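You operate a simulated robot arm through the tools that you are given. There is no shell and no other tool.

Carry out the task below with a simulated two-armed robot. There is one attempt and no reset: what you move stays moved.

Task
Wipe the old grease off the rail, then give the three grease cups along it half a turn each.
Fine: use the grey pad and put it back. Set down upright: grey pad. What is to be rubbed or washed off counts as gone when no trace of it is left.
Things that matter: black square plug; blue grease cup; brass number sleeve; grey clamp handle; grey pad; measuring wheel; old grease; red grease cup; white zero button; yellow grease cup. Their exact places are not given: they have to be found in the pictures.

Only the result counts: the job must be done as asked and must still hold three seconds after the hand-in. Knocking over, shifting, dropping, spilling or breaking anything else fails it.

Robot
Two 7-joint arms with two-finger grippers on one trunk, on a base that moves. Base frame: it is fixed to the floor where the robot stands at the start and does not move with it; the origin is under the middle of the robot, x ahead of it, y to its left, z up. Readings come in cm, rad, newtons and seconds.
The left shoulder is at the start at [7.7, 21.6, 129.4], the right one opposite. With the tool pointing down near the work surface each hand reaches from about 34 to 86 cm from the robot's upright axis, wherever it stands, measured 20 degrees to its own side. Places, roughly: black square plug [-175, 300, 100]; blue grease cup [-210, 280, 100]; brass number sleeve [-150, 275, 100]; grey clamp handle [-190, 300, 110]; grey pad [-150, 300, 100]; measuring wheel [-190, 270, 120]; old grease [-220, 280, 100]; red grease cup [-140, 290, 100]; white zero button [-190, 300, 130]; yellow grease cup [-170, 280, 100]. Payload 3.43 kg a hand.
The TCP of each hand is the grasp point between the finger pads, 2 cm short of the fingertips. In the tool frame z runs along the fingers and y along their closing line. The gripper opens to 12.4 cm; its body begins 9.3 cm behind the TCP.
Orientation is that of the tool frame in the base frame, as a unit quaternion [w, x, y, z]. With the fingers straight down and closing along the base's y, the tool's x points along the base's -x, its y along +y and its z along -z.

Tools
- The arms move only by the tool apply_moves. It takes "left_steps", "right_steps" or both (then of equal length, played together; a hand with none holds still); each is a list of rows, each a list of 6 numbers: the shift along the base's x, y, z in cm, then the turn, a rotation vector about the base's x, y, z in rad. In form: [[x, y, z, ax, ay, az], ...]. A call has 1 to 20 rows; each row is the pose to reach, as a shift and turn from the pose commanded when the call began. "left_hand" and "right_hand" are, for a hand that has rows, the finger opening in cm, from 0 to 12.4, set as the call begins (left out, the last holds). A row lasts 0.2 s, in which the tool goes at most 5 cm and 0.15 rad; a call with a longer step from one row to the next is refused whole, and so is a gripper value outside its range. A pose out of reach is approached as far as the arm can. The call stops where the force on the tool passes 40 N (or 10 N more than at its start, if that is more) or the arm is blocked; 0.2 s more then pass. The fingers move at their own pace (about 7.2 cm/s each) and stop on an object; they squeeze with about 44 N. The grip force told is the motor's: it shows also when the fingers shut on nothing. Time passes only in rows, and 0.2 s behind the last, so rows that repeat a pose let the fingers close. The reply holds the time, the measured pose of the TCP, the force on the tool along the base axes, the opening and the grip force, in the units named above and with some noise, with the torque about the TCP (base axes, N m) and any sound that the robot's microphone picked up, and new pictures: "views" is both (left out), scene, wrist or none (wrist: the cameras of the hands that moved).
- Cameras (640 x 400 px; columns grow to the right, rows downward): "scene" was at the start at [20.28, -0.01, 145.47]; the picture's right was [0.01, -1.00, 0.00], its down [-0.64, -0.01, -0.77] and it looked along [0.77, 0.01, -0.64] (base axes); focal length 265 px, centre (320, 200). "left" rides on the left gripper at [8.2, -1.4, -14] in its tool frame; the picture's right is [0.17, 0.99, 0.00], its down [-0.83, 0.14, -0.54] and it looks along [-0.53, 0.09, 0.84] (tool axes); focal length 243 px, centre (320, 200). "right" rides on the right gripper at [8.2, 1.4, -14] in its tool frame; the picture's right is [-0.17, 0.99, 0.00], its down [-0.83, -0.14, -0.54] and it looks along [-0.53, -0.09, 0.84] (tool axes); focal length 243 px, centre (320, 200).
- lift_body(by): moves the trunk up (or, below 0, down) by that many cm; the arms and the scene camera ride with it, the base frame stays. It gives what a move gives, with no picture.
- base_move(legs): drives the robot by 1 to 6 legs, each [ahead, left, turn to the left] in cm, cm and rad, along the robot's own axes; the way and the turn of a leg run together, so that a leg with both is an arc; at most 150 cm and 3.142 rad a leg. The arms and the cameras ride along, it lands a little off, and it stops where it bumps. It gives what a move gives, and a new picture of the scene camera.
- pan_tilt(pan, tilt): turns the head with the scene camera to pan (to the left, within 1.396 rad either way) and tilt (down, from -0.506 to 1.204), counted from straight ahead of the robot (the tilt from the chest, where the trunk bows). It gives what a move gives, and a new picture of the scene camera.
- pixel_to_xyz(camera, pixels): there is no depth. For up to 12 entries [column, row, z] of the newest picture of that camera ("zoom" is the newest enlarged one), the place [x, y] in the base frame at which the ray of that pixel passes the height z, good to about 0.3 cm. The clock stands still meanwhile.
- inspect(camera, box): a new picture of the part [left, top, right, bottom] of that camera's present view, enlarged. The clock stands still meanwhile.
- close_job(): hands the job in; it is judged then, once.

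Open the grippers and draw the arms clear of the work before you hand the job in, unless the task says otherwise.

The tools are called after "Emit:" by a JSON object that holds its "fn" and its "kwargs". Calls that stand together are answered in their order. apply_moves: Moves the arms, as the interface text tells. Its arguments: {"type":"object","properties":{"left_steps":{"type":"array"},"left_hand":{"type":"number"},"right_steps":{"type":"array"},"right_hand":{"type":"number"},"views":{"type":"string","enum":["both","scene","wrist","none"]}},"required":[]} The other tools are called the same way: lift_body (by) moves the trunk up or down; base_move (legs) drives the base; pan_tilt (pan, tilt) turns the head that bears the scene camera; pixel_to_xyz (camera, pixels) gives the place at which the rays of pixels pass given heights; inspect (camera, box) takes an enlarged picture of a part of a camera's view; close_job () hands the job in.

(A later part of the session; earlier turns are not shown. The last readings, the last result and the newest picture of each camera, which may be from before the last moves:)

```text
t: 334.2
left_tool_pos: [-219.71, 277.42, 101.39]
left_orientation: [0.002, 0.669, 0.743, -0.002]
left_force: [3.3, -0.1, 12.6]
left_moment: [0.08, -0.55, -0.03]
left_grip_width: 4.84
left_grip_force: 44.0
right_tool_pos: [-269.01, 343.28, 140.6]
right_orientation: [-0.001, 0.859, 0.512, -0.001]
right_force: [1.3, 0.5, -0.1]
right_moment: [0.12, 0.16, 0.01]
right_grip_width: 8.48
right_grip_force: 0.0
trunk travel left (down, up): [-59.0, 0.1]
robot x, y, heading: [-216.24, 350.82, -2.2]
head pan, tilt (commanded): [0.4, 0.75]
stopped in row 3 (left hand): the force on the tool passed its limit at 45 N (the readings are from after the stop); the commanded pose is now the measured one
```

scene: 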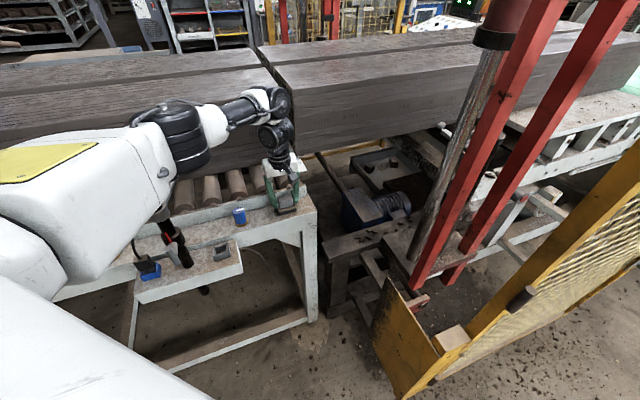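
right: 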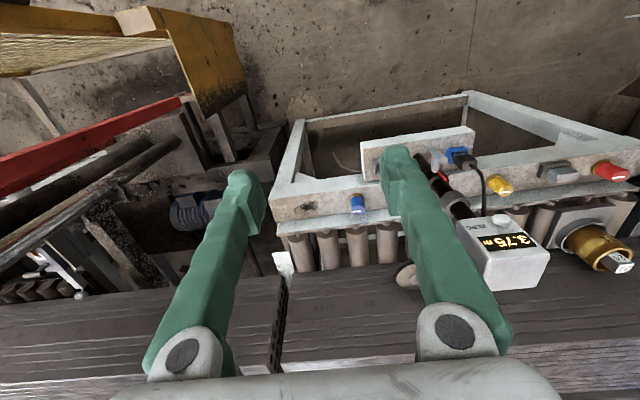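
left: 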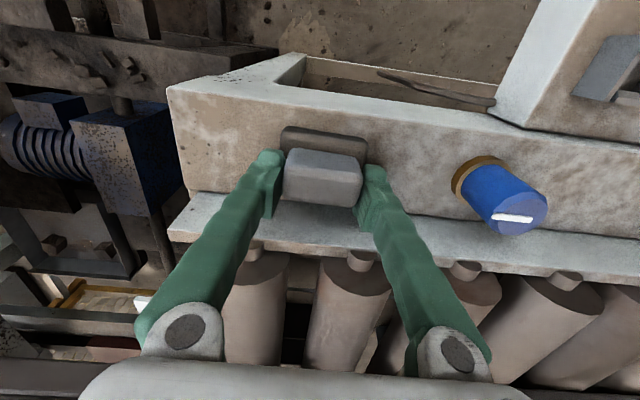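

It stopped at 45 N after the start of the stroke; now 12.6 N. I continue with shorter, lighter strokes.

Emit:
{"fn": "apply_moves", "kwargs": {"left_steps": [[0, 0, 0.1, 0, 0, 0], [1, 0.1, 0.1, 0, 0, 0], [2, 0.3, 0.1, 0, 0, 0], [3, 0.4, 0.1, 0, 0, 0], [2, 0.3, 0.1, 0, 0, 0], [1, 0.1, 0.1, 0, 0, 0], [0, 0, 0.1, 0, 0, 0], [-1, -0.1, 0.1, 0, 0, 0], [-2, -0.3, 0.1, 0, 0, 0], [-3, -0.4, 0.1, 0, 0, 0], [-4, -0.6, 0.1, 0, 0, 0], [-5, -0.7, 0.1, 0, 0, 0], [-6, -0.9, 0.1, 0, 0, 0]], "views": "wrist"}}

```text
t: 337.0
left_tool_pos: [-225.04, 276.32, 101.41]
left_orientation: [0.0, 0.667, 0.745, -0.003]
left_force: [-0.8, 0.5, 3.9]
left_moment: [0.0, -0.19, 0.04]
left_grip_width: 4.84
left_grip_force: 43.8
right_tool_pos: [-268.81, 342.95, 140.89]
right_orientation: [-0.002, 0.859, 0.512, -0.002]
right_force: [-0.2, 0.6, -0.3]
right_moment: [-0.04, -0.03, -0.04]
right_grip_width: 8.49
right_grip_force: 0.0
trunk travel left (down, up): [-59.0, 0.1]
robot x, y, heading: [-215.9, 350.68, -2.201]
head pan, tilt (commanded): [0.4, 0.75]
```

left: 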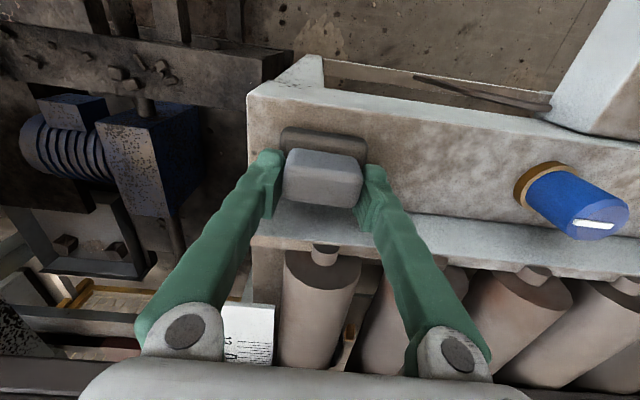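

Sliding works. I make full strokes across the patch with slight depth offsets and a little more pressure.

Emit:
{"fn": "apply_moves", "kwargs": {"left_steps": [[0, 0.5, -0.05, 0, 0, 0], [1.2, 1.2, -0.05, 0, 0, 0], [2.4, 1.4, -0.05, 0, 0, 0], [3.6, 1.5, -0.05, 0, 0, 0], [4.8, 1.7, -0.05, 0, 0, 0], [6, 1.9, -0.05, 0, 0, 0], [7.2, 2.0, -0.05, 0, 0, 0], [8.4, 2.2, -0.05, 0, 0, 0], [8.4, 1.3, -0.05, 0, 0, 0], [8.4, 0.5, -0.05, 0, 0, 0], [7.2, 0.3, -0.05, 0, 0, 0], [6, 0.1, -0.05, 0, 0, 0], [4.8, -0.1, -0.05, 0, 0, 0], [3.6, -0.3, -0.05, 0, 0, 0], [2.4, -0.5, -0.05, 0, 0, 0], [1.2, -0.6, -0.05, 0, 0, 0], [0, -0.7, -0.05, 0, 0, 0]], "views": "none"}}

```text
t: 340.6
left_tool_pos: [-224.96, 275.87, 101.26]
left_orientation: [0.001, 0.668, 0.744, -0.003]
left_force: [2.1, 1.7, 9.7]
left_moment: [0.0, -0.03, 0.0]
left_grip_width: 4.85
left_grip_force: 44.0
right_tool_pos: [-268.83, 343.02, 140.9]
right_orientation: [0.0, 0.858, 0.513, -0.002]
right_force: [-0.4, 0.1, -0.6]
right_moment: [0.01, -0.03, 0.0]
right_grip_width: 8.48
right_grip_force: 0.0
trunk travel left (down, up): [-59.0, 0.1]
robot x, y, heading: [-215.85, 350.73, -2.203]
head pan, tilt (commanded): [0.4, 0.75]
```

Force stays around 10 N. One more full stroke pair, then I lift the pad to look at the rail.

Emit:
{"fn": "apply_moves", "kwargs": {"left_steps": [[1.2, 0.6, 0, 0, 0, 0], [2.4, 0.9, 0, 0, 0, 0], [3.6, 1.1, 0, 0, 0, 0], [4.8, 1.2, 0, 0, 0, 0], [6, 1.4, 0, 0, 0, 0], [7.2, 1.6, 0, 0, 0, 0], [8.4, 1.8, 0, 0, 0, 0], [7.2, 1.6, 0, 0, 0, 0], [6, 1.4, 0, 0, 0, 0], [4.8, 1.2, 0, 0, 0, 0], [3.6, 1.0, 0, 0, 0, 0], [2.4, 0.9, 0, 0, 0, 0], [1.2, 0.7, 0, 0, 0, 0], [1.2, 2, 2, 0, 0, 0], [1.2, 5, 5, 0, 0, 0], [1.2, 9, 7.5, 0, 0, 0], [1.2, 12.5, 9, 0, 0, 0]], "views": "both"}}

Emit:
{"fn": "inspect", "kwargs": {"camera": "left", "box": [200, 150, 480, 310]}}

```text
t: 344.2
left_tool_pos: [-223.99, 284.66, 109.07]
left_orientation: [-0.002, 0.668, 0.744, -0.001]
left_force: [-0.1, 0.0, -1.4]
left_moment: [0.03, -0.04, 0.0]
left_grip_width: 4.86
left_grip_force: 43.6
left hand out of reach, approached as far as the arm can: row 17
right_tool_pos: [-268.8, 342.7, 140.85]
right_orientation: [-0.002, 0.858, 0.513, -0.002]
right_force: [1.1, 0.4, 0.1]
right_moment: [0.02, -0.06, 0.01]
right_grip_width: 8.47
right_grip_force: 0.1
trunk travel left (down, up): [-59.0, 0.1]
robot x, y, heading: [-216.09, 350.44, -2.206]
head pan, tilt (commanded): [0.4, 0.75]
```

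scene: 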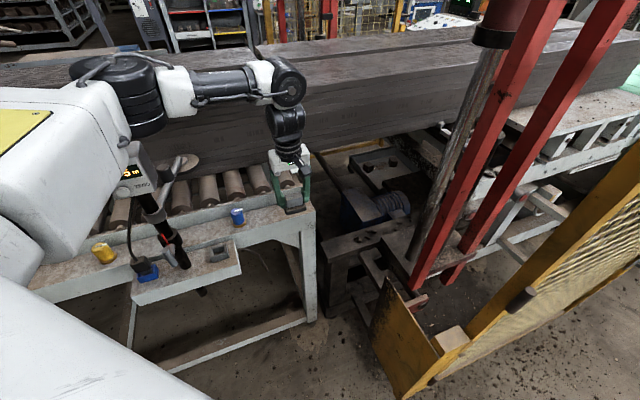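
left: 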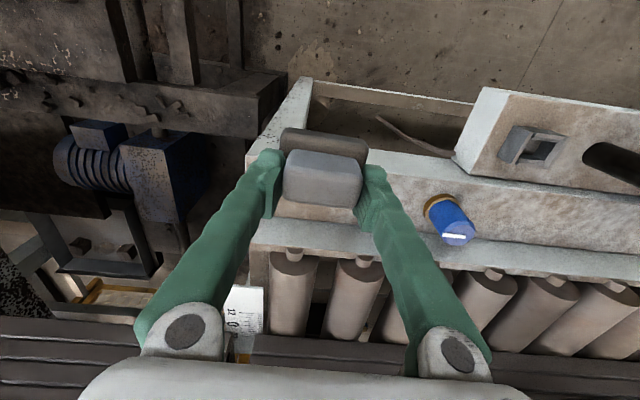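

```text
2.29 times, centred on (340, 230) of left
```

zoom: 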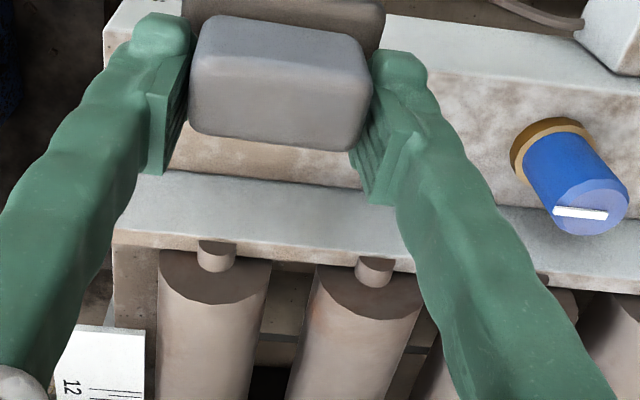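

No grease visible in the exposed strip; I raise the pad to see the whole patch.

Emit:
{"fn": "apply_moves", "kwargs": {"left_steps": [[0, 0, 4, 0, 0, 0], [0, 0.5, 8, 0, 0, 0], [0, 1, 12, 0, 0, 0]], "views": "wrist"}}

Emit:
{"fn": "inspect", "kwargs": {"camera": "left", "box": [200, 150, 480, 310]}}

Emit:
{"fn": "inspect", "kwargs": {"camera": "scene", "box": [220, 170, 330, 250]}}

```text
t: 345.0
left_tool_pos: [-228.71, 283.24, 119.85]
left_orientation: [0.003, 0.668, 0.745, -0.003]
left_force: [-1.2, 0.6, -0.2]
left_moment: [-0.02, -0.01, -0.04]
left_grip_width: 4.85
left_grip_force: 44.4
left hand out of reach, approached as far as the arm can: row 1, 2, 3
right_tool_pos: [-269.03, 342.99, 140.8]
right_orientation: [0.0, 0.859, 0.512, -0.003]
right_force: [-0.6, -0.5, 0.0]
right_moment: [-0.03, -0.1, 0.0]
right_grip_width: 8.51
right_grip_force: 0.0
trunk travel left (down, up): [-59.0, 0.1]
robot x, y, heading: [-215.76, 350.66, -2.202]
head pan, tilt (commanded): [0.4, 0.75]
```

left: 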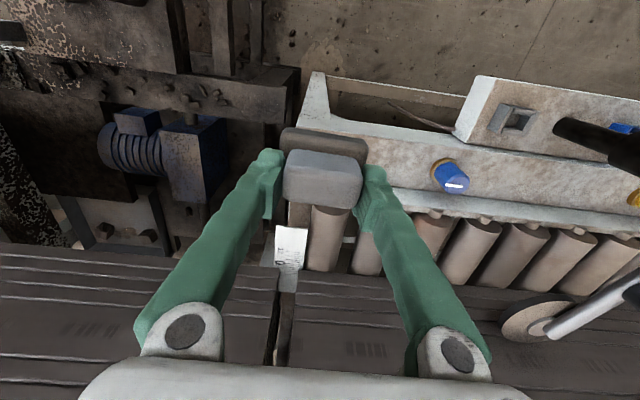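

```text
2.29 times, centred on (340, 230) of left
```

zoom: 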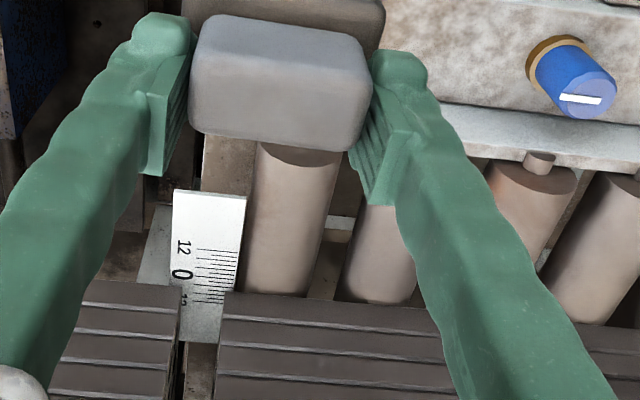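

```text
5.00 times, centred on (275, 210) of scene
```

zoom: 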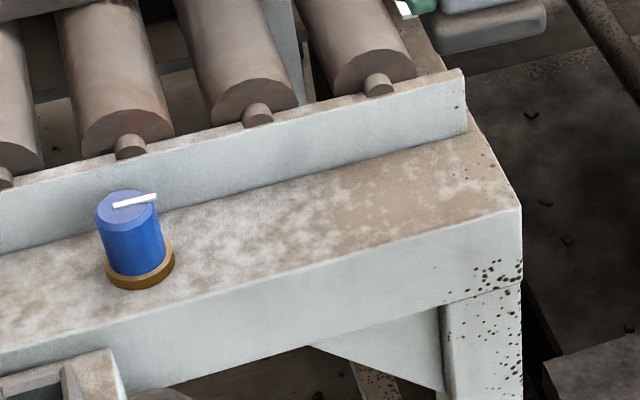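

The scene view shows the rail's right end clean. I zoom tighter to make sure no trace is left.

Emit:
{"fn": "inspect", "kwargs": {"camera": "scene", "box": [262, 190, 322, 228]}}

```text
10.53 times, centred on (292, 209) of scene
```

zoom: 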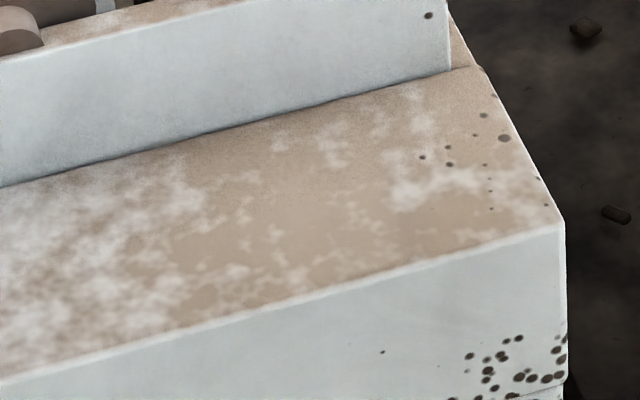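

The rail is clean. Now I return the pad: first back the base off along its heading with the pad held high.

Emit:
{"fn": "base_move", "kwargs": {"legs": [[-30, 0, 0]]}}

Emit:
{"fn": "apply_moves", "kwargs": {"left_steps": [[1.5, 3, 0, 0, 0, 0], [3, 6, 0, 0, 0, 0]], "views": "scene"}}

```text
t: 347.4
left_tool_pos: [-210.31, 307.5, 119.58]
left_orientation: [0.001, 0.666, 0.746, -0.002]
left_force: [0.1, -0.1, -1.7]
left_moment: [-0.02, -0.02, 0.01]
left_grip_width: 4.8
left_grip_force: 44.5
right_tool_pos: [-250.71, 367.1, 140.82]
right_orientation: [-0.002, 0.858, 0.513, -0.003]
right_force: [-0.5, -0.6, -0.1]
right_moment: [-0.01, -0.01, -0.01]
right_grip_width: 8.48
right_grip_force: 0.1
trunk travel left (down, up): [-59.0, 0.1]
robot x, y, heading: [-197.5, 375.16, -2.2]
head pan, tilt (commanded): [0.4, 0.75]
```

scene: 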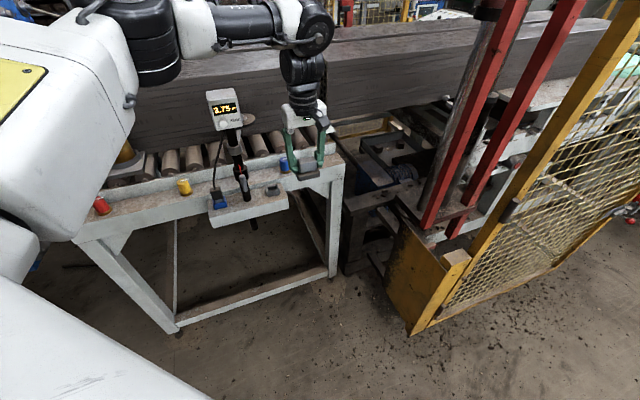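

```text
t: 348.1
left_tool_pos: [-210.42, 308.4, 119.74]
left_orientation: [0.0, 0.666, 0.746, -0.002]
left_force: [0.1, 0.7, 0.5]
left_moment: [0.03, 0.0, -0.01]
left_grip_width: 4.84
left_grip_force: 44.2
left hand out of reach, approached as far as the arm can: row 1, 2
right_tool_pos: [-250.71, 367.27, 140.78]
right_orientation: [-0.003, 0.858, 0.513, -0.003]
right_force: [0.3, 0.0, -0.5]
right_moment: [0.03, -0.04, 0.02]
right_grip_width: 8.49
right_grip_force: 0.0
trunk travel left (down, up): [-59.0, 0.1]
robot x, y, heading: [-198.22, 375.66, -2.208]
head pan, tilt (commanded): [0.4, 0.75]
```

scene: 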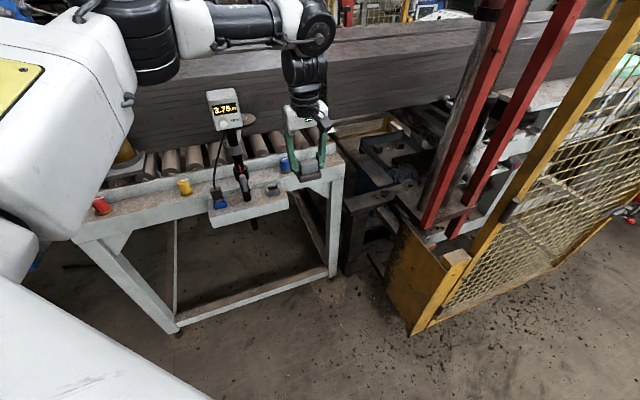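

The hand can't come closer in this posture, so I back the base another 10 cm before turning back to face −y.

Emit:
{"fn": "base_move", "kwargs": {"legs": [[-10, 0, 0], [0, 0, 0.64]]}}

Emit:
{"fn": "pan_tilt", "kwargs": {"pan": 0.0, "tilt": 0.9}}

```text
t: 351.6
left_tool_pos: [-161.92, 322.47, 119.86]
left_orientation: [0.002, 0.396, 0.918, -0.004]
left_force: [0.5, 0.9, -0.4]
left_moment: [0.03, -0.01, -0.03]
left_grip_width: 4.83
left_grip_force: 44.3
right_tool_pos: [-229.45, 345.4, 140.91]
right_orientation: [0.0, 0.652, 0.758, -0.003]
right_force: [1.1, -0.5, 0.6]
right_moment: [0.05, -0.02, -0.01]
right_grip_width: 8.49
right_grip_force: 0.0
trunk travel left (down, up): [-59.0, 0.1]
robot x, y, heading: [-192.16, 383.28, -1.56]
head pan, tilt (commanded): [0.4, 0.75]
```

scene: 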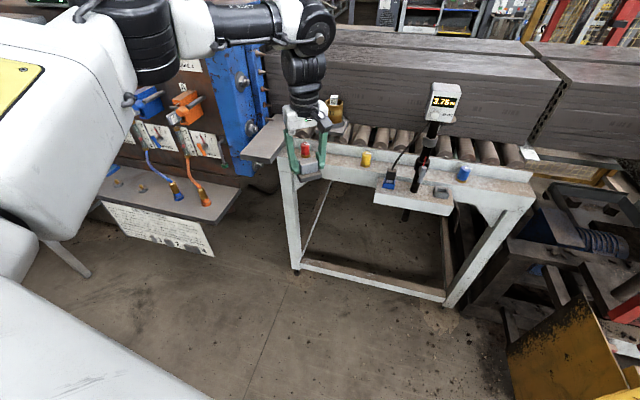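

```text
t: 352.5
left_tool_pos: [-162.04, 322.42, 119.79]
left_orientation: [0.001, 0.396, 0.918, -0.002]
left_force: [0.5, -0.7, -0.3]
left_moment: [0.01, -0.04, -0.01]
left_grip_width: 4.81
left_grip_force: 43.6
right_tool_pos: [-229.53, 345.49, 140.99]
right_orientation: [0.0, 0.652, 0.758, -0.004]
right_force: [-0.9, -0.2, -0.2]
right_moment: [-0.02, 0.03, 0.02]
right_grip_width: 8.48
right_grip_force: 0.1
trunk travel left (down, up): [-59.0, 0.1]
robot x, y, heading: [-192.07, 383.18, -1.559]
head pan, tilt (commanded): [0.0, 0.901]
```

scene: 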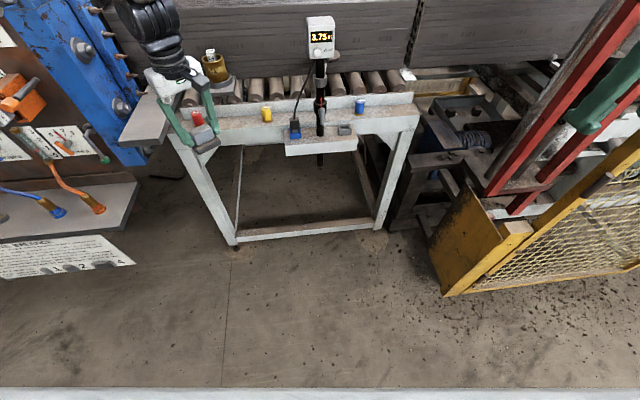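

I drive ahead 31 cm and 14 cm left back to the working position in front of the pad's place.

Emit:
{"fn": "base_move", "kwargs": {"legs": [[31, 14, 0]]}}

Emit:
{"fn": "apply_moves", "kwargs": {"left_steps": [[-1, 0, 0, 0, 0, -0.12], [-2, 0, 0, 0, 0, -0.24], [-3, 0, 0, 0, 0, -0.36], [-4, 0, 0, 0, 0, -0.48], [-5, -1, 0, 0, 0, -0.6]], "views": "both"}}

```text
t: 355.0
left_tool_pos: [-148.08, 292.27, 119.9]
left_orientation: [0.002, 0.398, 0.917, -0.005]
left_force: [-0.7, 0.5, -0.2]
left_moment: [0.0, -0.01, 0.0]
left_grip_width: 4.86
left_grip_force: 44.0
right_tool_pos: [-215.51, 315.44, 140.99]
right_orientation: [0.0, 0.653, 0.757, -0.003]
right_force: [-0.7, 0.6, 0.2]
right_moment: [0.03, -0.04, 0.02]
right_grip_width: 8.45
right_grip_force: 0.1
trunk travel left (down, up): [-59.0, 0.1]
robot x, y, heading: [-177.98, 352.91, -1.56]
head pan, tilt (commanded): [0.0, 0.901]
```

scene: 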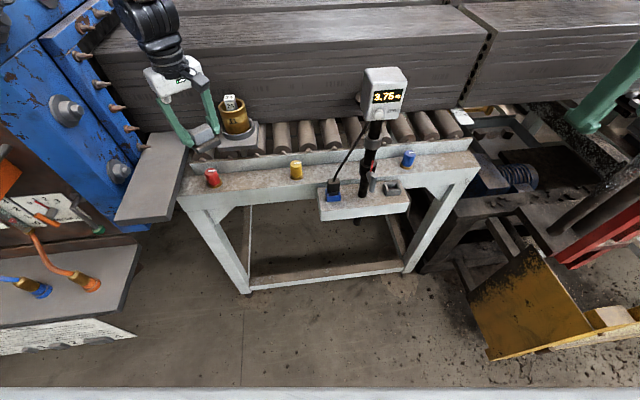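

```text
t: 356.2
left_tool_pos: [-153.27, 291.02, 119.94]
left_orientation: [0.002, 0.651, 0.759, -0.003]
left_force: [0.7, 0.9, -0.3]
left_moment: [0.03, -0.05, 0.01]
left_grip_width: 4.83
left_grip_force: 44.4
right_tool_pos: [-215.53, 315.31, 140.88]
right_orientation: [-0.001, 0.653, 0.757, -0.003]
right_force: [-0.2, -0.7, 0.1]
right_moment: [0.0, -0.01, -0.01]
right_grip_width: 8.49
right_grip_force: 0.0
trunk travel left (down, up): [-59.0, 0.1]
robot x, y, heading: [-177.94, 353.02, -1.565]
head pan, tilt (commanded): [0.0, 0.901]
```

scene: 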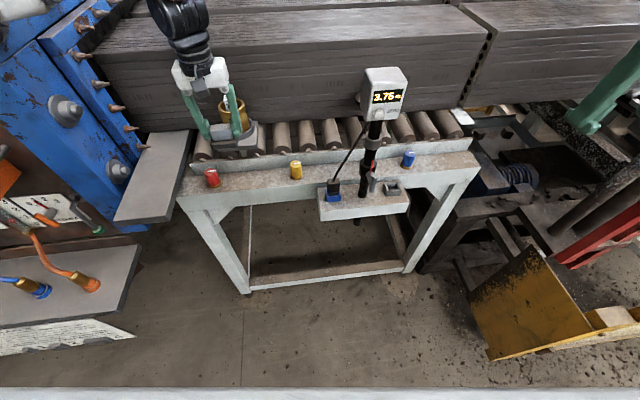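
left: 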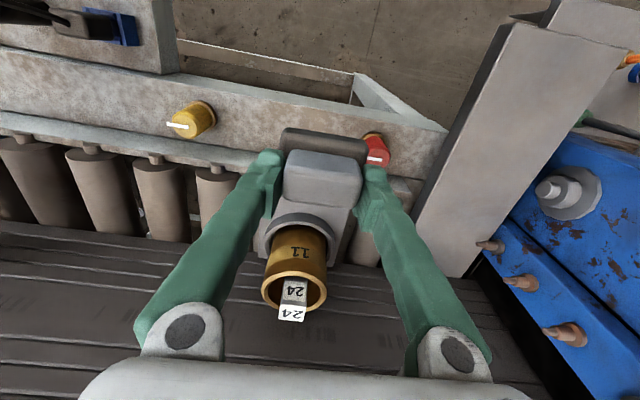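

I move over the pad's original place (−157.4, 287.0) and lower it.

Emit:
{"fn": "apply_moves", "kwargs": {"left_steps": [[-1.5, -1.3, -2, 0, 0, 0], [-3, -2.7, -5, 0, 0, 0], [-4.1, -4.0, -9, 0, 0, 0], [-4.1, -4.0, -13, 0, 0, 0], [-4.1, -4.0, -15, 0, 0, 0], [-4.1, -4.0, -15, 0, 0, 0]], "views": "wrist"}}

Emit:
{"fn": "inspect", "kwargs": {"camera": "scene", "box": [190, 130, 310, 210]}}

```text
t: 357.6
left_tool_pos: [-157.33, 287.33, 104.78]
left_orientation: [0.001, 0.651, 0.759, -0.004]
left_force: [-0.1, 0.0, -0.6]
left_moment: [-0.02, -0.03, -0.02]
left_grip_width: 4.85
left_grip_force: 44.4
right_tool_pos: [-215.53, 315.28, 140.98]
right_orientation: [-0.001, 0.654, 0.757, -0.003]
right_force: [0.1, 0.1, 0.7]
right_moment: [0.02, -0.01, 0.02]
right_grip_width: 8.49
right_grip_force: 0.1
trunk travel left (down, up): [-59.0, 0.1]
robot x, y, heading: [-177.9, 352.95, -1.559]
head pan, tilt (commanded): [0.0, 0.901]
```

left: 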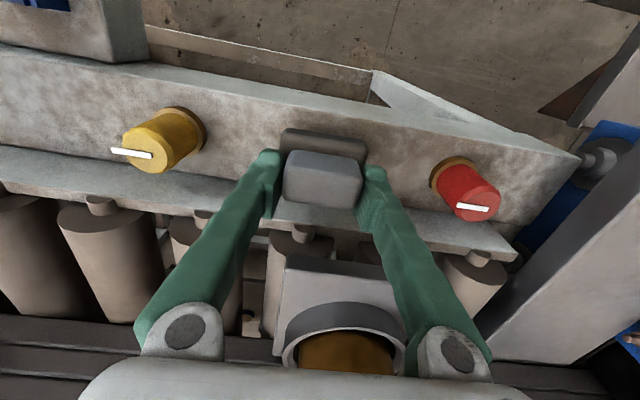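

```text
5.00 times, centred on (250, 170) of scene
```

zoom: 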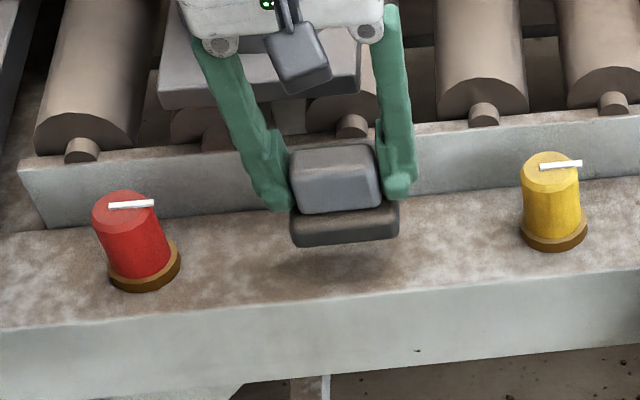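

The pad hovers above its place; I lower to contact.

Emit:
{"fn": "apply_moves", "kwargs": {"left_steps": [[0, -0.2, -1.5, 0, 0, 0], [0, -0.2, -2.8, 0, 0, 0], [0, -0.2, -3.3, 0, 0, 0], [0, -0.2, -3.5, 0, 0, 0], [0, -0.2, -3.6, 0, 0, 0]], "views": "none"}}

Emit:
{"fn": "inspect", "kwargs": {"camera": "scene", "box": [190, 130, 310, 210]}}

```text
t: 358.8
left_tool_pos: [-157.25, 286.96, 101.29]
left_orientation: [0.001, 0.651, 0.759, -0.003]
left_force: [-0.4, 2.2, 4.1]
left_moment: [0.12, -0.13, 0.06]
left_grip_width: 4.83
left_grip_force: 44.1
right_tool_pos: [-215.46, 315.25, 140.97]
right_orientation: [0.0, 0.653, 0.757, -0.003]
right_force: [-0.2, 0.9, 0.4]
right_moment: [-0.01, 0.01, 0.07]
right_grip_width: 8.49
right_grip_force: 0.2
trunk travel left (down, up): [-59.0, 0.1]
robot x, y, heading: [-178.1, 352.48, -1.562]
head pan, tilt (commanded): [0.0, 0.901]
```

```text
5.00 times, centred on (250, 170) of scene
```

zoom: 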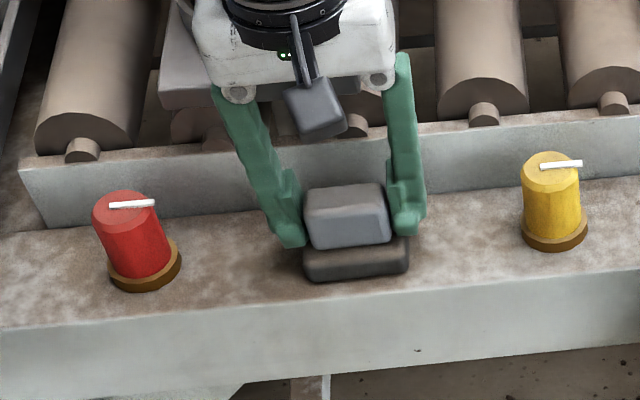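

Position matches the original fraction between the cups; the pad was originally yawed ~0.09 rad less, so I lift a hair, rotate −0.09, shift 0.25 cm toward me and set it down.

Emit:
{"fn": "apply_moves", "kwargs": {"left_steps": [[0, 0, 0.5, 0, 0, 0], [-0.1, 0.25, 0.5, 0, 0, -0.05], [-0.1, 0.25, 0.5, 0, 0, -0.09], [-0.1, 0.25, 0.2, 0, 0, -0.09], [-0.1, 0.25, -0.05, 0, 0, -0.09], [-0.1, 0.25, -0.1, 0, 0, -0.09]], "views": "none"}}

Emit:
{"fn": "apply_moves", "kwargs": {"left_steps": [[0, 0, 0, 0, 0, 0], [0, 0, 0, 0, 0, 0], [0, 0, 0, 0, 0, 0], [0, 0, 0.3, 0, 0, 0]], "left_hand": 6.5, "views": "none"}}

Emit:
{"fn": "inspect", "kwargs": {"camera": "scene", "box": [190, 130, 310, 210]}}

```text
t: 360.2
left_tool_pos: [-157.3, 287.24, 101.29]
left_orientation: [0.002, 0.685, 0.729, -0.004]
left_force: [-0.5, -1.1, 8.3]
left_moment: [0.01, -0.23, -0.02]
left_grip_width: 4.83
left_grip_force: 43.6
right_tool_pos: [-215.53, 315.37, 140.89]
right_orientation: [0.0, 0.653, 0.757, -0.004]
right_force: [0.7, -0.7, -1.0]
right_moment: [-0.02, 0.0, 0.01]
right_grip_width: 8.48
right_grip_force: 0.0
trunk travel left (down, up): [-59.0, 0.1]
robot x, y, heading: [-177.89, 352.79, -1.56]
head pan, tilt (commanded): [0.0, 0.901]
```

```text
t: 361.2
left_tool_pos: [-157.33, 287.1, 101.44]
left_orientation: [0.001, 0.684, 0.729, -0.003]
left_force: [-0.3, 0.2, 0.0]
left_moment: [0.01, 0.01, 0.02]
left_grip_width: 6.49
left_grip_force: 0.1
right_tool_pos: [-215.47, 315.35, 140.94]
right_orientation: [-0.001, 0.653, 0.757, -0.004]
right_force: [-0.2, 0.3, -0.1]
right_moment: [-0.02, 0.02, -0.03]
right_grip_width: 8.5
right_grip_force: 0.1
trunk travel left (down, up): [-59.0, 0.1]
robot x, y, heading: [-178.12, 352.92, -1.561]
head pan, tilt (commanded): [0.0, 0.901]
```

```text
5.00 times, centred on (250, 170) of scene
```

zoom: 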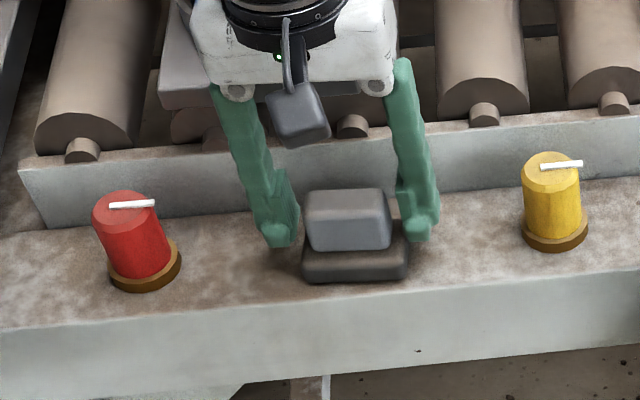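

The pad is set down upright in its place. I lift off straight up and move the hand above the red cup for a close look.

Emit:
{"fn": "apply_moves", "kwargs": {"left_steps": [[0, 0, 2, 0, 0, 0], [0, 0, 5, 0, 0, 0], [0, 0, 9, 0, 0, 0], [0, 0, 12, 0, 0, 0], [4, 1, 12.5, 0, 0, 0], [8, 2, 13, 0, 0, 0], [12, 3, 13, 0, 0, 0], [14, 3, 13, 0, 0, 0]], "views": "both"}}

Emit:
{"fn": "inspect", "kwargs": {"camera": "left", "box": [200, 80, 440, 230]}}

Emit:
{"fn": "inspect", "kwargs": {"camera": "scene", "box": [190, 140, 270, 200]}}

```text
t: 363.0
left_tool_pos: [-143.21, 289.98, 114.28]
left_orientation: [0.0, 0.685, 0.728, -0.004]
left_force: [-0.6, -0.1, 0.4]
left_moment: [-0.02, -0.03, -0.04]
left_grip_width: 6.51
left_grip_force: 0.1
right_tool_pos: [-215.38, 315.32, 140.9]
right_orientation: [-0.001, 0.654, 0.757, -0.004]
right_force: [0.2, -0.8, -0.2]
right_moment: [-0.03, 0.0, -0.02]
right_grip_width: 8.46
right_grip_force: 0.1
trunk travel left (down, up): [-59.0, 0.1]
robot x, y, heading: [-178.03, 353.24, -1.56]
head pan, tilt (commanded): [0.0, 0.901]
```

scene: 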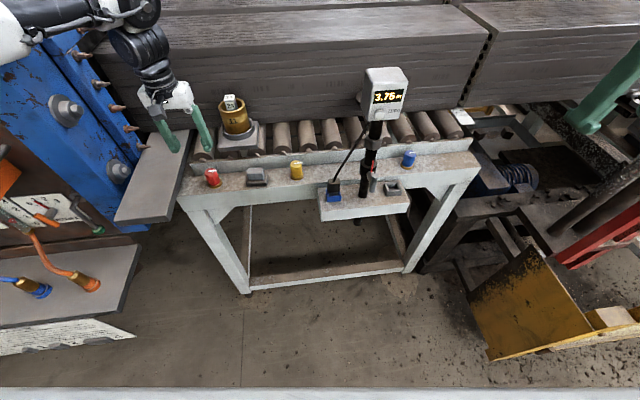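
left: 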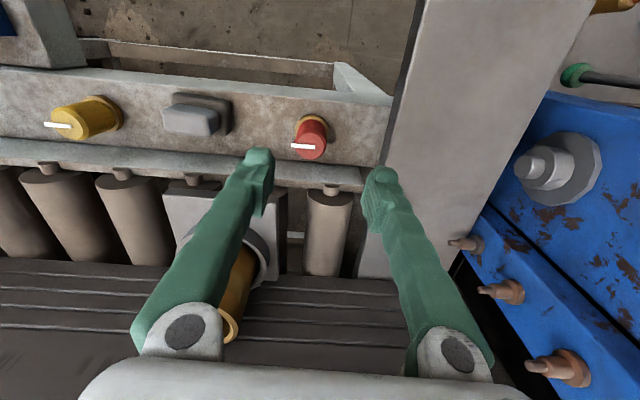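

```text
2.67 times, centred on (320, 155) of left
```

zoom: 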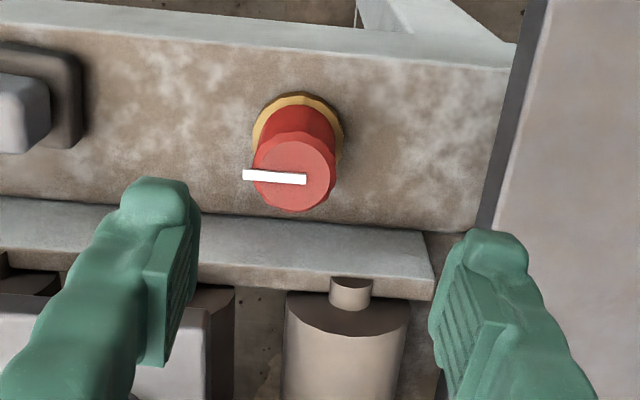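

```text
6.67 times, centred on (230, 170) of scene
```

zoom: 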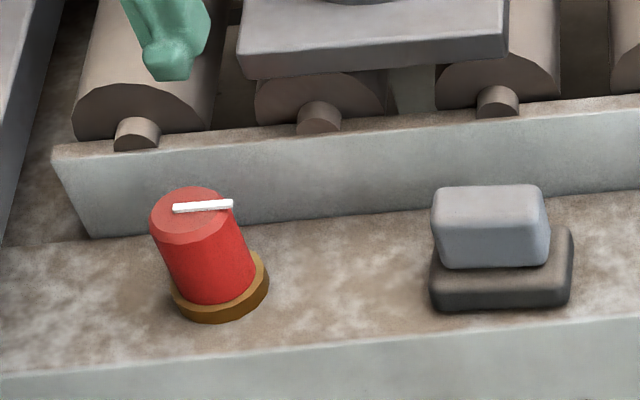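

I measure the red cup's axis, top height and the back plate.

Emit:
{"fn": "pixel_to_xyz", "kwargs": {"camera": "left", "pixels": [[311.8, 130.7, 97.3], [310.3, 144.5, 101], [310.3, 144.5, 102], [310.3, 144.5, 103], [310.3, 144.5, 104], [312, 159.5, 96.9], [312, 162, 96.9], [311, 184, 102], [311, 184, 100], [294.6, 130, 97.3], [328.8, 131, 97.3]]}}

Emit:
{"fn": "pixel_to_xyz", "kwargs": {"camera": "zoom", "pixels": [[195, 202, 102], [195, 202, 103], [195, 202, 104], [220, 292, 97.3], [150, 142, 102], [150, 142, 103], [150, 230, 96.9]]}}

```text
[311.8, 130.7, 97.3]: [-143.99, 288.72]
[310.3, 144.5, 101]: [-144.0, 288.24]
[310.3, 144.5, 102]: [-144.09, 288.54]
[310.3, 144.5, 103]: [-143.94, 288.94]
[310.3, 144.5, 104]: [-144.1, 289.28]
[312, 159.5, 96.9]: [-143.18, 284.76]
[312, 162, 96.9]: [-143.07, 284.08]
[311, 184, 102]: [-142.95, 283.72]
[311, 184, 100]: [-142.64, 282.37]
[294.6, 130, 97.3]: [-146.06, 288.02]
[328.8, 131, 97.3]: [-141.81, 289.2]
```

```text
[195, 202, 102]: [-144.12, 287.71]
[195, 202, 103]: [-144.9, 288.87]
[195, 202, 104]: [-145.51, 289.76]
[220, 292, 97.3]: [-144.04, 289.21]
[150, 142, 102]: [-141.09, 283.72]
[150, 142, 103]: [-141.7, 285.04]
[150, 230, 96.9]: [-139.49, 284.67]
```

Red cup axis ≈ (−144.1, 288.85), top z≈102.8, cap Ø≈3.4 cm; the back plate is 4.4 cm behind and as tall as the cup. I'll turn it in two quarter turns gripping at ±45° to the rail. First I rotate the hand +0.87 rad above the cup with a 4.8 cm opening.

Emit:
{"fn": "apply_moves", "kwargs": {"left_steps": [[-0.3, -0.3, 0, 0, 0, 0.145], [-0.6, -0.6, 0, 0, 0, 0.29], [-0.9, -0.9, 0, 0, 0, 0.435], [-0.9, -1.1, 0, 0, 0, 0.58], [-0.9, -1.1, 0, 0, 0, 0.725], [-0.9, -1.1, 0, 0, 0, 0.868], [-0.9, -1.1, 0, 0, 0, 0.868]], "left_hand": 4.8, "views": "wrist"}}

```text
t: 364.6
left_tool_pos: [-144.25, 288.99, 114.48]
left_orientation: [0.002, 0.314, 0.949, -0.001]
left_force: [-0.5, -0.1, -0.6]
left_moment: [-0.01, -0.03, -0.01]
left_grip_width: 4.83
left_grip_force: 0.1
right_tool_pos: [-215.5, 315.21, 140.86]
right_orientation: [0.0, 0.654, 0.757, -0.003]
right_force: [0.0, -0.2, -0.5]
right_moment: [0.01, 0.01, 0.03]
right_grip_width: 8.47
right_grip_force: 0.0
trunk travel left (down, up): [-59.0, 0.1]
robot x, y, heading: [-177.83, 353.17, -1.562]
head pan, tilt (commanded): [0.0, 0.901]
```

left: 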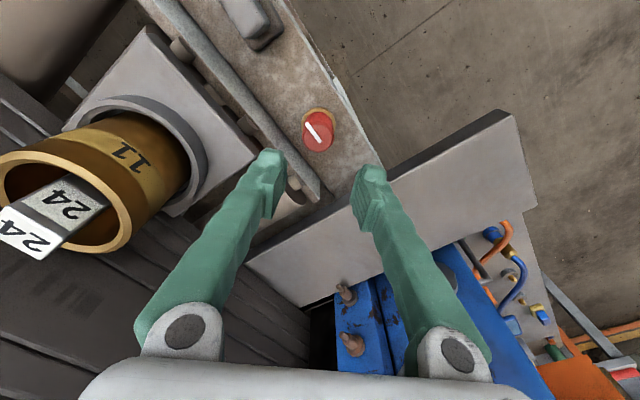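

I check the brass sleeve's top position relative to the gripper body before descending.

Emit:
{"fn": "pixel_to_xyz", "kwargs": {"camera": "left", "pixels": [[68, 205, 108], [68, 205, 110], [68, 205, 112], [130, 235, 110], [205, 165, 104], [318, 131, 102.8], [316, 127, 100]]}}

Emit:
{"fn": "inspect", "kwargs": {"camera": "left", "box": [240, 80, 420, 200]}}

Emit:
{"fn": "inspect", "kwargs": {"camera": "scene", "box": [150, 60, 290, 210]}}

```text
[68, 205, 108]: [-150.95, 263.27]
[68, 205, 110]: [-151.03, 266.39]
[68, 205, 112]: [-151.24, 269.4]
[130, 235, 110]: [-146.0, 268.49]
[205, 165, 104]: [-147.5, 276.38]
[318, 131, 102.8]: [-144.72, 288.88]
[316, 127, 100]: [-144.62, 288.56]
```

```text
3.33 times, centred on (330, 140) of left
```

zoom: 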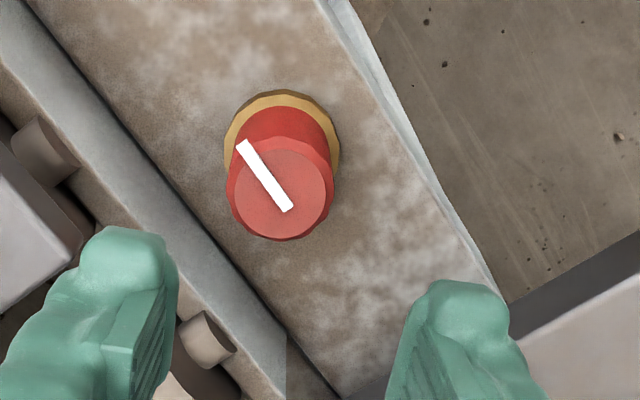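

```text
2.67 times, centred on (220, 135) of scene
```

zoom: 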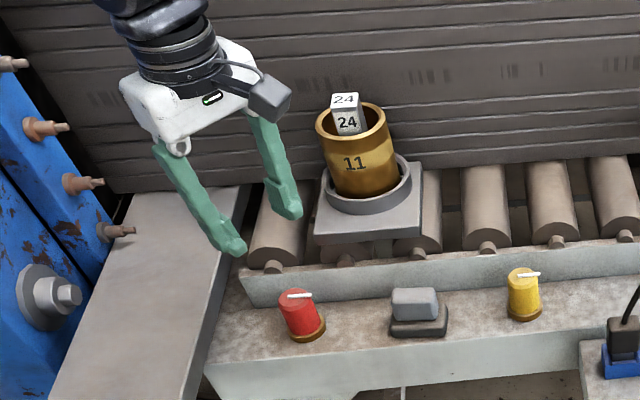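

I compute the cap centre once more from this view.

Emit:
{"fn": "pixel_to_xyz", "kwargs": {"camera": "left", "pixels": [[318.6, 138.5, 102.8], [318.6, 124.4, 97.3], [318.6, 138.5, 102]]}}

```text
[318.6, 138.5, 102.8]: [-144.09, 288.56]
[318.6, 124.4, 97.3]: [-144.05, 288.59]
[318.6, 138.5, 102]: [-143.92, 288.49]
```

Cup axis ≈ (−144.05, 288.7). I descend over the cup to z≈101, watching the force.

Emit:
{"fn": "apply_moves", "kwargs": {"left_steps": [[0.15, -0.2, -3.5, 0, 0, 0], [0.15, -0.2, -7, 0, 0, 0], [0.15, -0.2, -9, 0, 0, 0], [0.15, -0.2, -11, 0, 0, 0], [0.15, -0.2, -12.3, 0, 0, 0], [0.15, -0.2, -13.4, 0, 0, 0], [0.15, -0.2, -13.4, 0, 0, 0]], "views": "wrist"}}

Emit:
{"fn": "inspect", "kwargs": {"camera": "scene", "box": [170, 110, 270, 200]}}

```text
t: 366.2
left_tool_pos: [-144.11, 288.9, 100.98]
left_orientation: [0.002, 0.315, 0.949, -0.003]
left_force: [0.1, -0.6, 0.4]
left_moment: [0.03, 0.0, 0.0]
left_grip_width: 4.82
left_grip_force: 0.0
right_tool_pos: [-215.45, 315.28, 140.9]
right_orientation: [0.0, 0.654, 0.757, -0.003]
right_force: [0.3, -0.4, -0.4]
right_moment: [0.02, 0.01, 0.01]
right_grip_width: 8.51
right_grip_force: 0.0
trunk travel left (down, up): [-59.0, 0.1]
robot x, y, heading: [-178.06, 352.84, -1.563]
head pan, tilt (commanded): [0.0, 0.901]
```

left: 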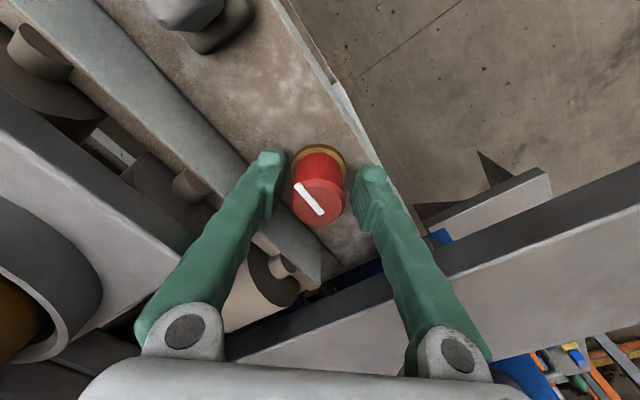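

```text
4.44 times, centred on (220, 155) of scene
```

zoom: 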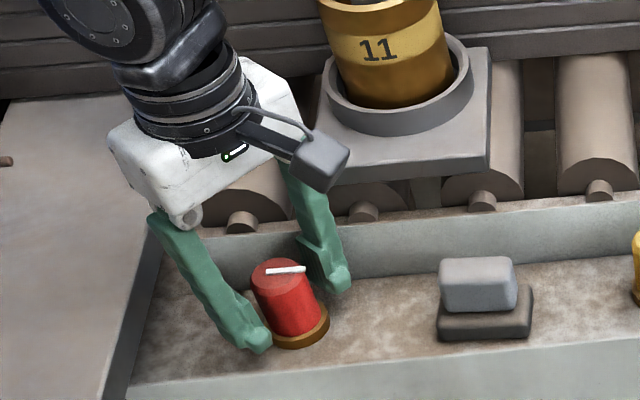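

The fingers straddle the red cup without contact. I close on it.

Emit:
{"fn": "apply_moves", "kwargs": {"left_steps": [[0, 0, 0, 0, 0, 0], [0, 0, 0, 0, 0, 0], [0, 0, 0, 0, 0, 0]], "left_hand": 2, "views": "wrist"}}

```text
t: 367.0
left_tool_pos: [-144.26, 288.77, 101.01]
left_orientation: [0.002, 0.314, 0.949, -0.002]
left_force: [-3.8, -3.4, -2.4]
left_moment: [-0.09, 0.05, -0.04]
left_grip_width: 3.47
left_grip_force: 45.2
right_tool_pos: [-215.63, 315.18, 140.86]
right_orientation: [-0.001, 0.654, 0.757, -0.003]
right_force: [-0.5, 0.2, 0.0]
right_moment: [0.03, 0.01, 0.0]
right_grip_width: 8.5
right_grip_force: 0.1
trunk travel left (down, up): [-59.0, 0.1]
robot x, y, heading: [-177.97, 352.84, -1.558]
head pan, tilt (commanded): [0.0, 0.901]
```

left: 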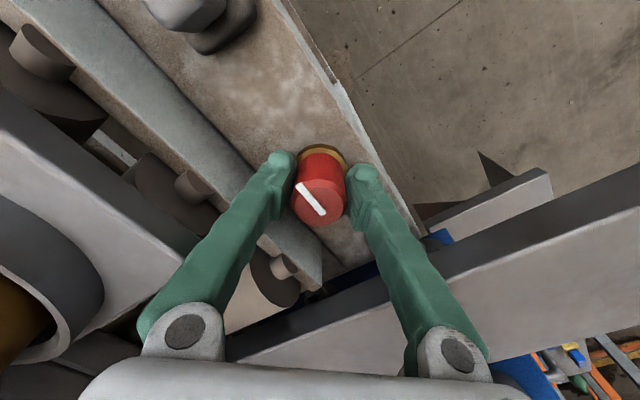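

Gripped at 3.47 cm. I turn it a quarter turn clockwise (−1.571 rad).

Emit:
{"fn": "apply_moves", "kwargs": {"left_steps": [[0, 0, 0, 0, 0, -0.1], [0, 0, 0, 0, 0, -0.2], [0, 0, 0, 0, 0, -0.3], [0, 0, 0, 0, 0, -0.4], [0, 0, 0, 0, 0, -0.5], [0, 0, 0, 0, 0, -0.6], [0, 0, 0, 0, 0, -0.7], [0, 0, 0, 0, 0, -0.8], [0, 0, 0, 0, 0, -0.9], [0, 0, 0, 0, 0, -1.0], [0, 0, 0, 0, 0, -1.1], [0, 0, 0, 0, 0, -1.2], [0, 0, 0, 0, 0, -1.3], [0, 0, 0, 0, 0, -1.4], [0, 0, 0, 0, 0, -1.5], [0, 0, 0, 0, 0, -1.571], [0, 0, 0, 0, 0, -1.571]], "views": "both"}}

Emit:
{"fn": "inspect", "kwargs": {"camera": "scene", "box": [170, 110, 270, 200]}}

```text
t: 370.6
left_tool_pos: [-143.97, 288.86, 100.97]
left_orientation: [-0.001, 0.894, 0.448, -0.003]
left_force: [8.4, -5.4, 0.4]
left_moment: [0.16, -0.24, 0.03]
left_grip_width: 3.47
left_grip_force: 44.9
right_tool_pos: [-215.38, 315.24, 141.0]
right_orientation: [-0.001, 0.653, 0.757, -0.004]
right_force: [0.1, -0.1, -0.3]
right_moment: [0.01, 0.02, 0.03]
right_grip_width: 8.49
right_grip_force: 0.1
trunk travel left (down, up): [-59.0, 0.1]
robot x, y, heading: [-178.02, 352.88, -1.56]
head pan, tilt (commanded): [0.0, 0.901]
```

scene: 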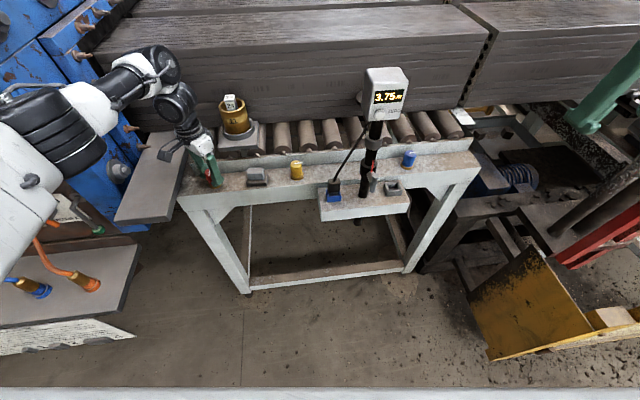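
left: 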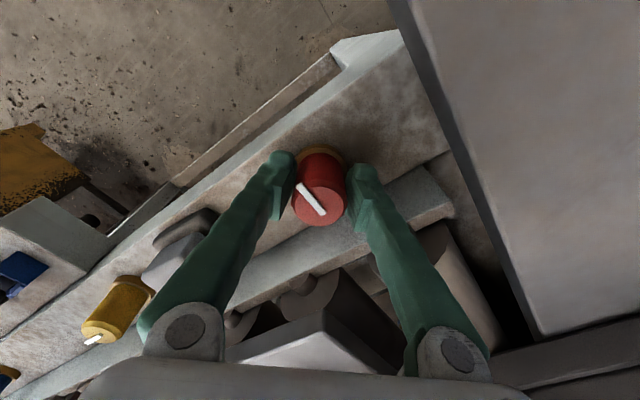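

```text
4.44 times, centred on (220, 155) of scene
```

zoom: 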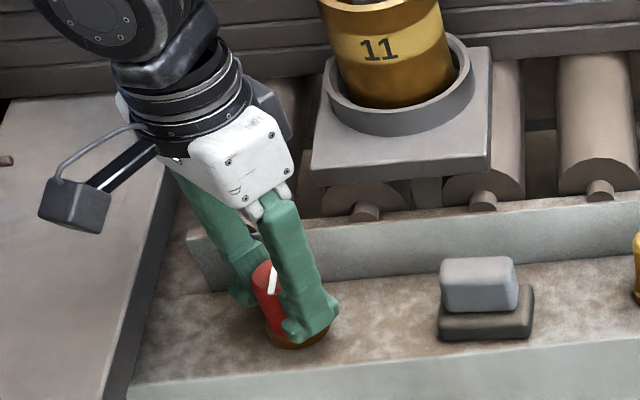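

The cap turned with the hand (pointer now toward me). I open, swing the hand back +1.571 around the cup, and grip again.

Emit:
{"fn": "apply_moves", "kwargs": {"left_steps": [[0, 0, 0, 0, 0, 0], [0, 0, 0, 0, 0, 0], [0, 0, 0, 0, 0, 0.12], [0, 0, 0, 0, 0, 0.24], [0, 0, 0, 0, 0, 0.36], [0, 0, 0, 0, 0, 0.48], [0, 0, 0, 0, 0, 0.6], [0, 0, 0, 0, 0, 0.72], [0, 0, 0, 0, 0, 0.84], [0, 0, 0, 0, 0, 0.96], [0, 0, 0, 0, 0, 1.08], [0, 0, 0, 0, 0, 1.2], [0, 0, 0, 0, 0, 1.32], [0, 0, 0, 0, 0, 1.44], [0, 0, 0, 0, 0, 1.571], [0, 0, 0, 0, 0, 1.571]], "left_hand": 4.8, "views": "wrist"}}

```text
t: 374.0
left_tool_pos: [-144.07, 288.84, 101.03]
left_orientation: [0.002, 0.314, 0.949, -0.002]
left_force: [0.4, -0.8, -0.2]
left_moment: [0.03, -0.03, 0.0]
left_grip_width: 4.81
left_grip_force: 0.0
right_tool_pos: [-215.57, 315.27, 140.84]
right_orientation: [0.0, 0.653, 0.757, -0.003]
right_force: [-0.3, 0.0, -0.4]
right_moment: [0.0, 0.02, 0.03]
right_grip_width: 8.48
right_grip_force: 0.1
trunk travel left (down, up): [-59.0, 0.1]
robot x, y, heading: [-177.96, 353.19, -1.564]
head pan, tilt (commanded): [0.0, 0.901]
```

left: 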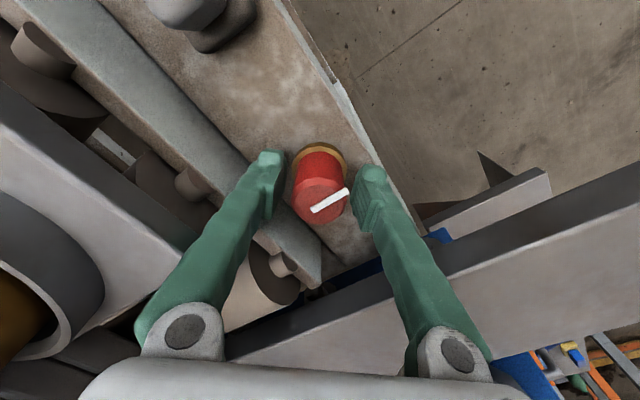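

The pointer is about 37° from the finger axis, a bit close, so I turn the hand back by 0.13 rad before gripping, then close.

Emit:
{"fn": "apply_moves", "kwargs": {"left_steps": [[0, 0, 0, 0, 0, -0.07], [0, 0, 0, 0, 0, -0.13]], "views": "none"}}

Emit:
{"fn": "apply_moves", "kwargs": {"left_steps": [[0, 0, 0, 0, 0, 0], [0, 0, 0, 0, 0, 0], [0, 0, 0, 0, 0, 0]], "left_hand": 2, "views": "wrist"}}

```text
t: 374.6
left_tool_pos: [-144.24, 288.84, 100.99]
left_orientation: [0.001, 0.376, 0.926, -0.002]
left_force: [0.6, 0.8, -0.2]
left_moment: [0.0, 0.0, 0.01]
left_grip_width: 4.81
left_grip_force: 0.0
right_tool_pos: [-215.49, 315.32, 140.81]
right_orientation: [-0.001, 0.653, 0.757, -0.003]
right_force: [0.2, 0.2, 0.7]
right_moment: [0.01, 0.01, 0.02]
right_grip_width: 8.47
right_grip_force: 0.0
trunk travel left (down, up): [-59.0, 0.1]
robot x, y, heading: [-177.92, 352.88, -1.559]
head pan, tilt (commanded): [0.0, 0.901]
```

```text
t: 375.4
left_tool_pos: [-144.08, 288.7, 100.96]
left_orientation: [0.002, 0.377, 0.926, -0.002]
left_force: [-0.7, -0.9, -1.1]
left_moment: [-0.06, 0.01, -0.02]
left_grip_width: 3.44
left_grip_force: 45.3
right_tool_pos: [-215.42, 315.24, 140.93]
right_orientation: [0.0, 0.654, 0.757, -0.002]
right_force: [0.6, -1.2, 0.1]
right_moment: [-0.04, -0.01, -0.02]
right_grip_width: 8.53
right_grip_force: 0.0
trunk travel left (down, up): [-59.0, 0.1]
robot x, y, heading: [-178.15, 353.06, -1.565]
head pan, tilt (commanded): [0.0, 0.901]
```

left: 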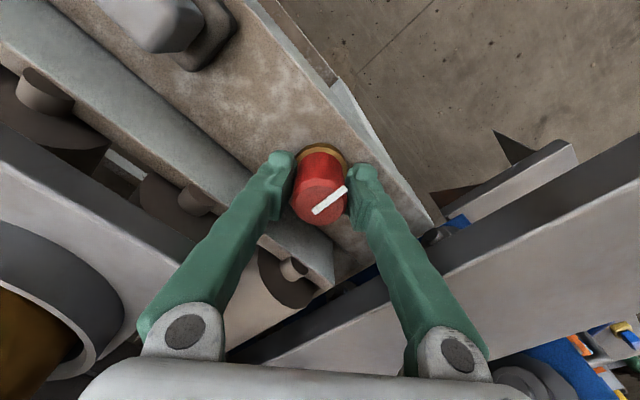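

Gripped at 3.44 cm. I turn the second quarter clockwise.

Emit:
{"fn": "apply_moves", "kwargs": {"left_steps": [[0, 0, 0, 0, 0, -0.1], [0, 0, 0, 0, 0, -0.2], [0, 0, 0, 0, 0, -0.3], [0, 0, 0, 0, 0, -0.4], [0, 0, 0, 0, 0, -0.5], [0, 0, 0, 0, 0, -0.6], [0, 0, 0, 0, 0, -0.7], [0, 0, 0, 0, 0, -0.8], [0, 0, 0, 0, 0, -0.9], [0, 0, 0, 0, 0, -1.0], [0, 0, 0, 0, 0, -1.1], [0, 0, 0, 0, 0, -1.2], [0, 0, 0, 0, 0, -1.3], [0, 0, 0, 0, 0, -1.4], [0, 0, 0, 0, 0, -1.5], [0, 0, 0, 0, 0, -1.571], [0, 0, 0, 0, 0, -1.571]], "views": "wrist"}}

```text
t: 379.0
left_tool_pos: [-144.03, 288.73, 100.93]
left_orientation: [-0.001, 0.921, 0.389, -0.002]
left_force: [7.7, -2.6, -3.8]
left_moment: [-0.06, -0.08, 0.0]
left_grip_width: 3.44
left_grip_force: 45.5
right_tool_pos: [-215.31, 315.23, 141.04]
right_orientation: [-0.001, 0.654, 0.756, -0.003]
right_force: [-0.1, -0.2, 0.2]
right_moment: [-0.01, 0.04, 0.0]
right_grip_width: 8.49
right_grip_force: 0.0
trunk travel left (down, up): [-59.0, 0.1]
robot x, y, heading: [-177.96, 353.02, -1.562]
head pan, tilt (commanded): [0.0, 0.901]
```

left: 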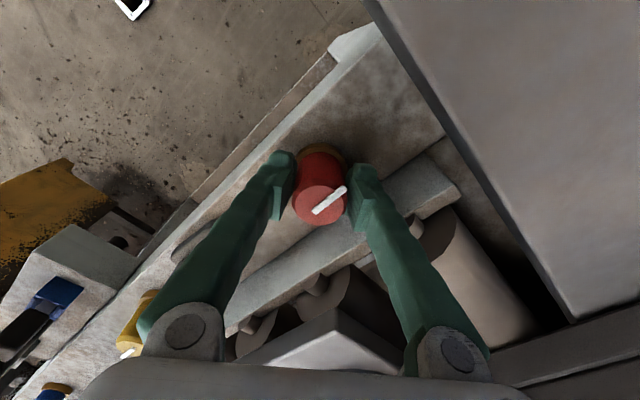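

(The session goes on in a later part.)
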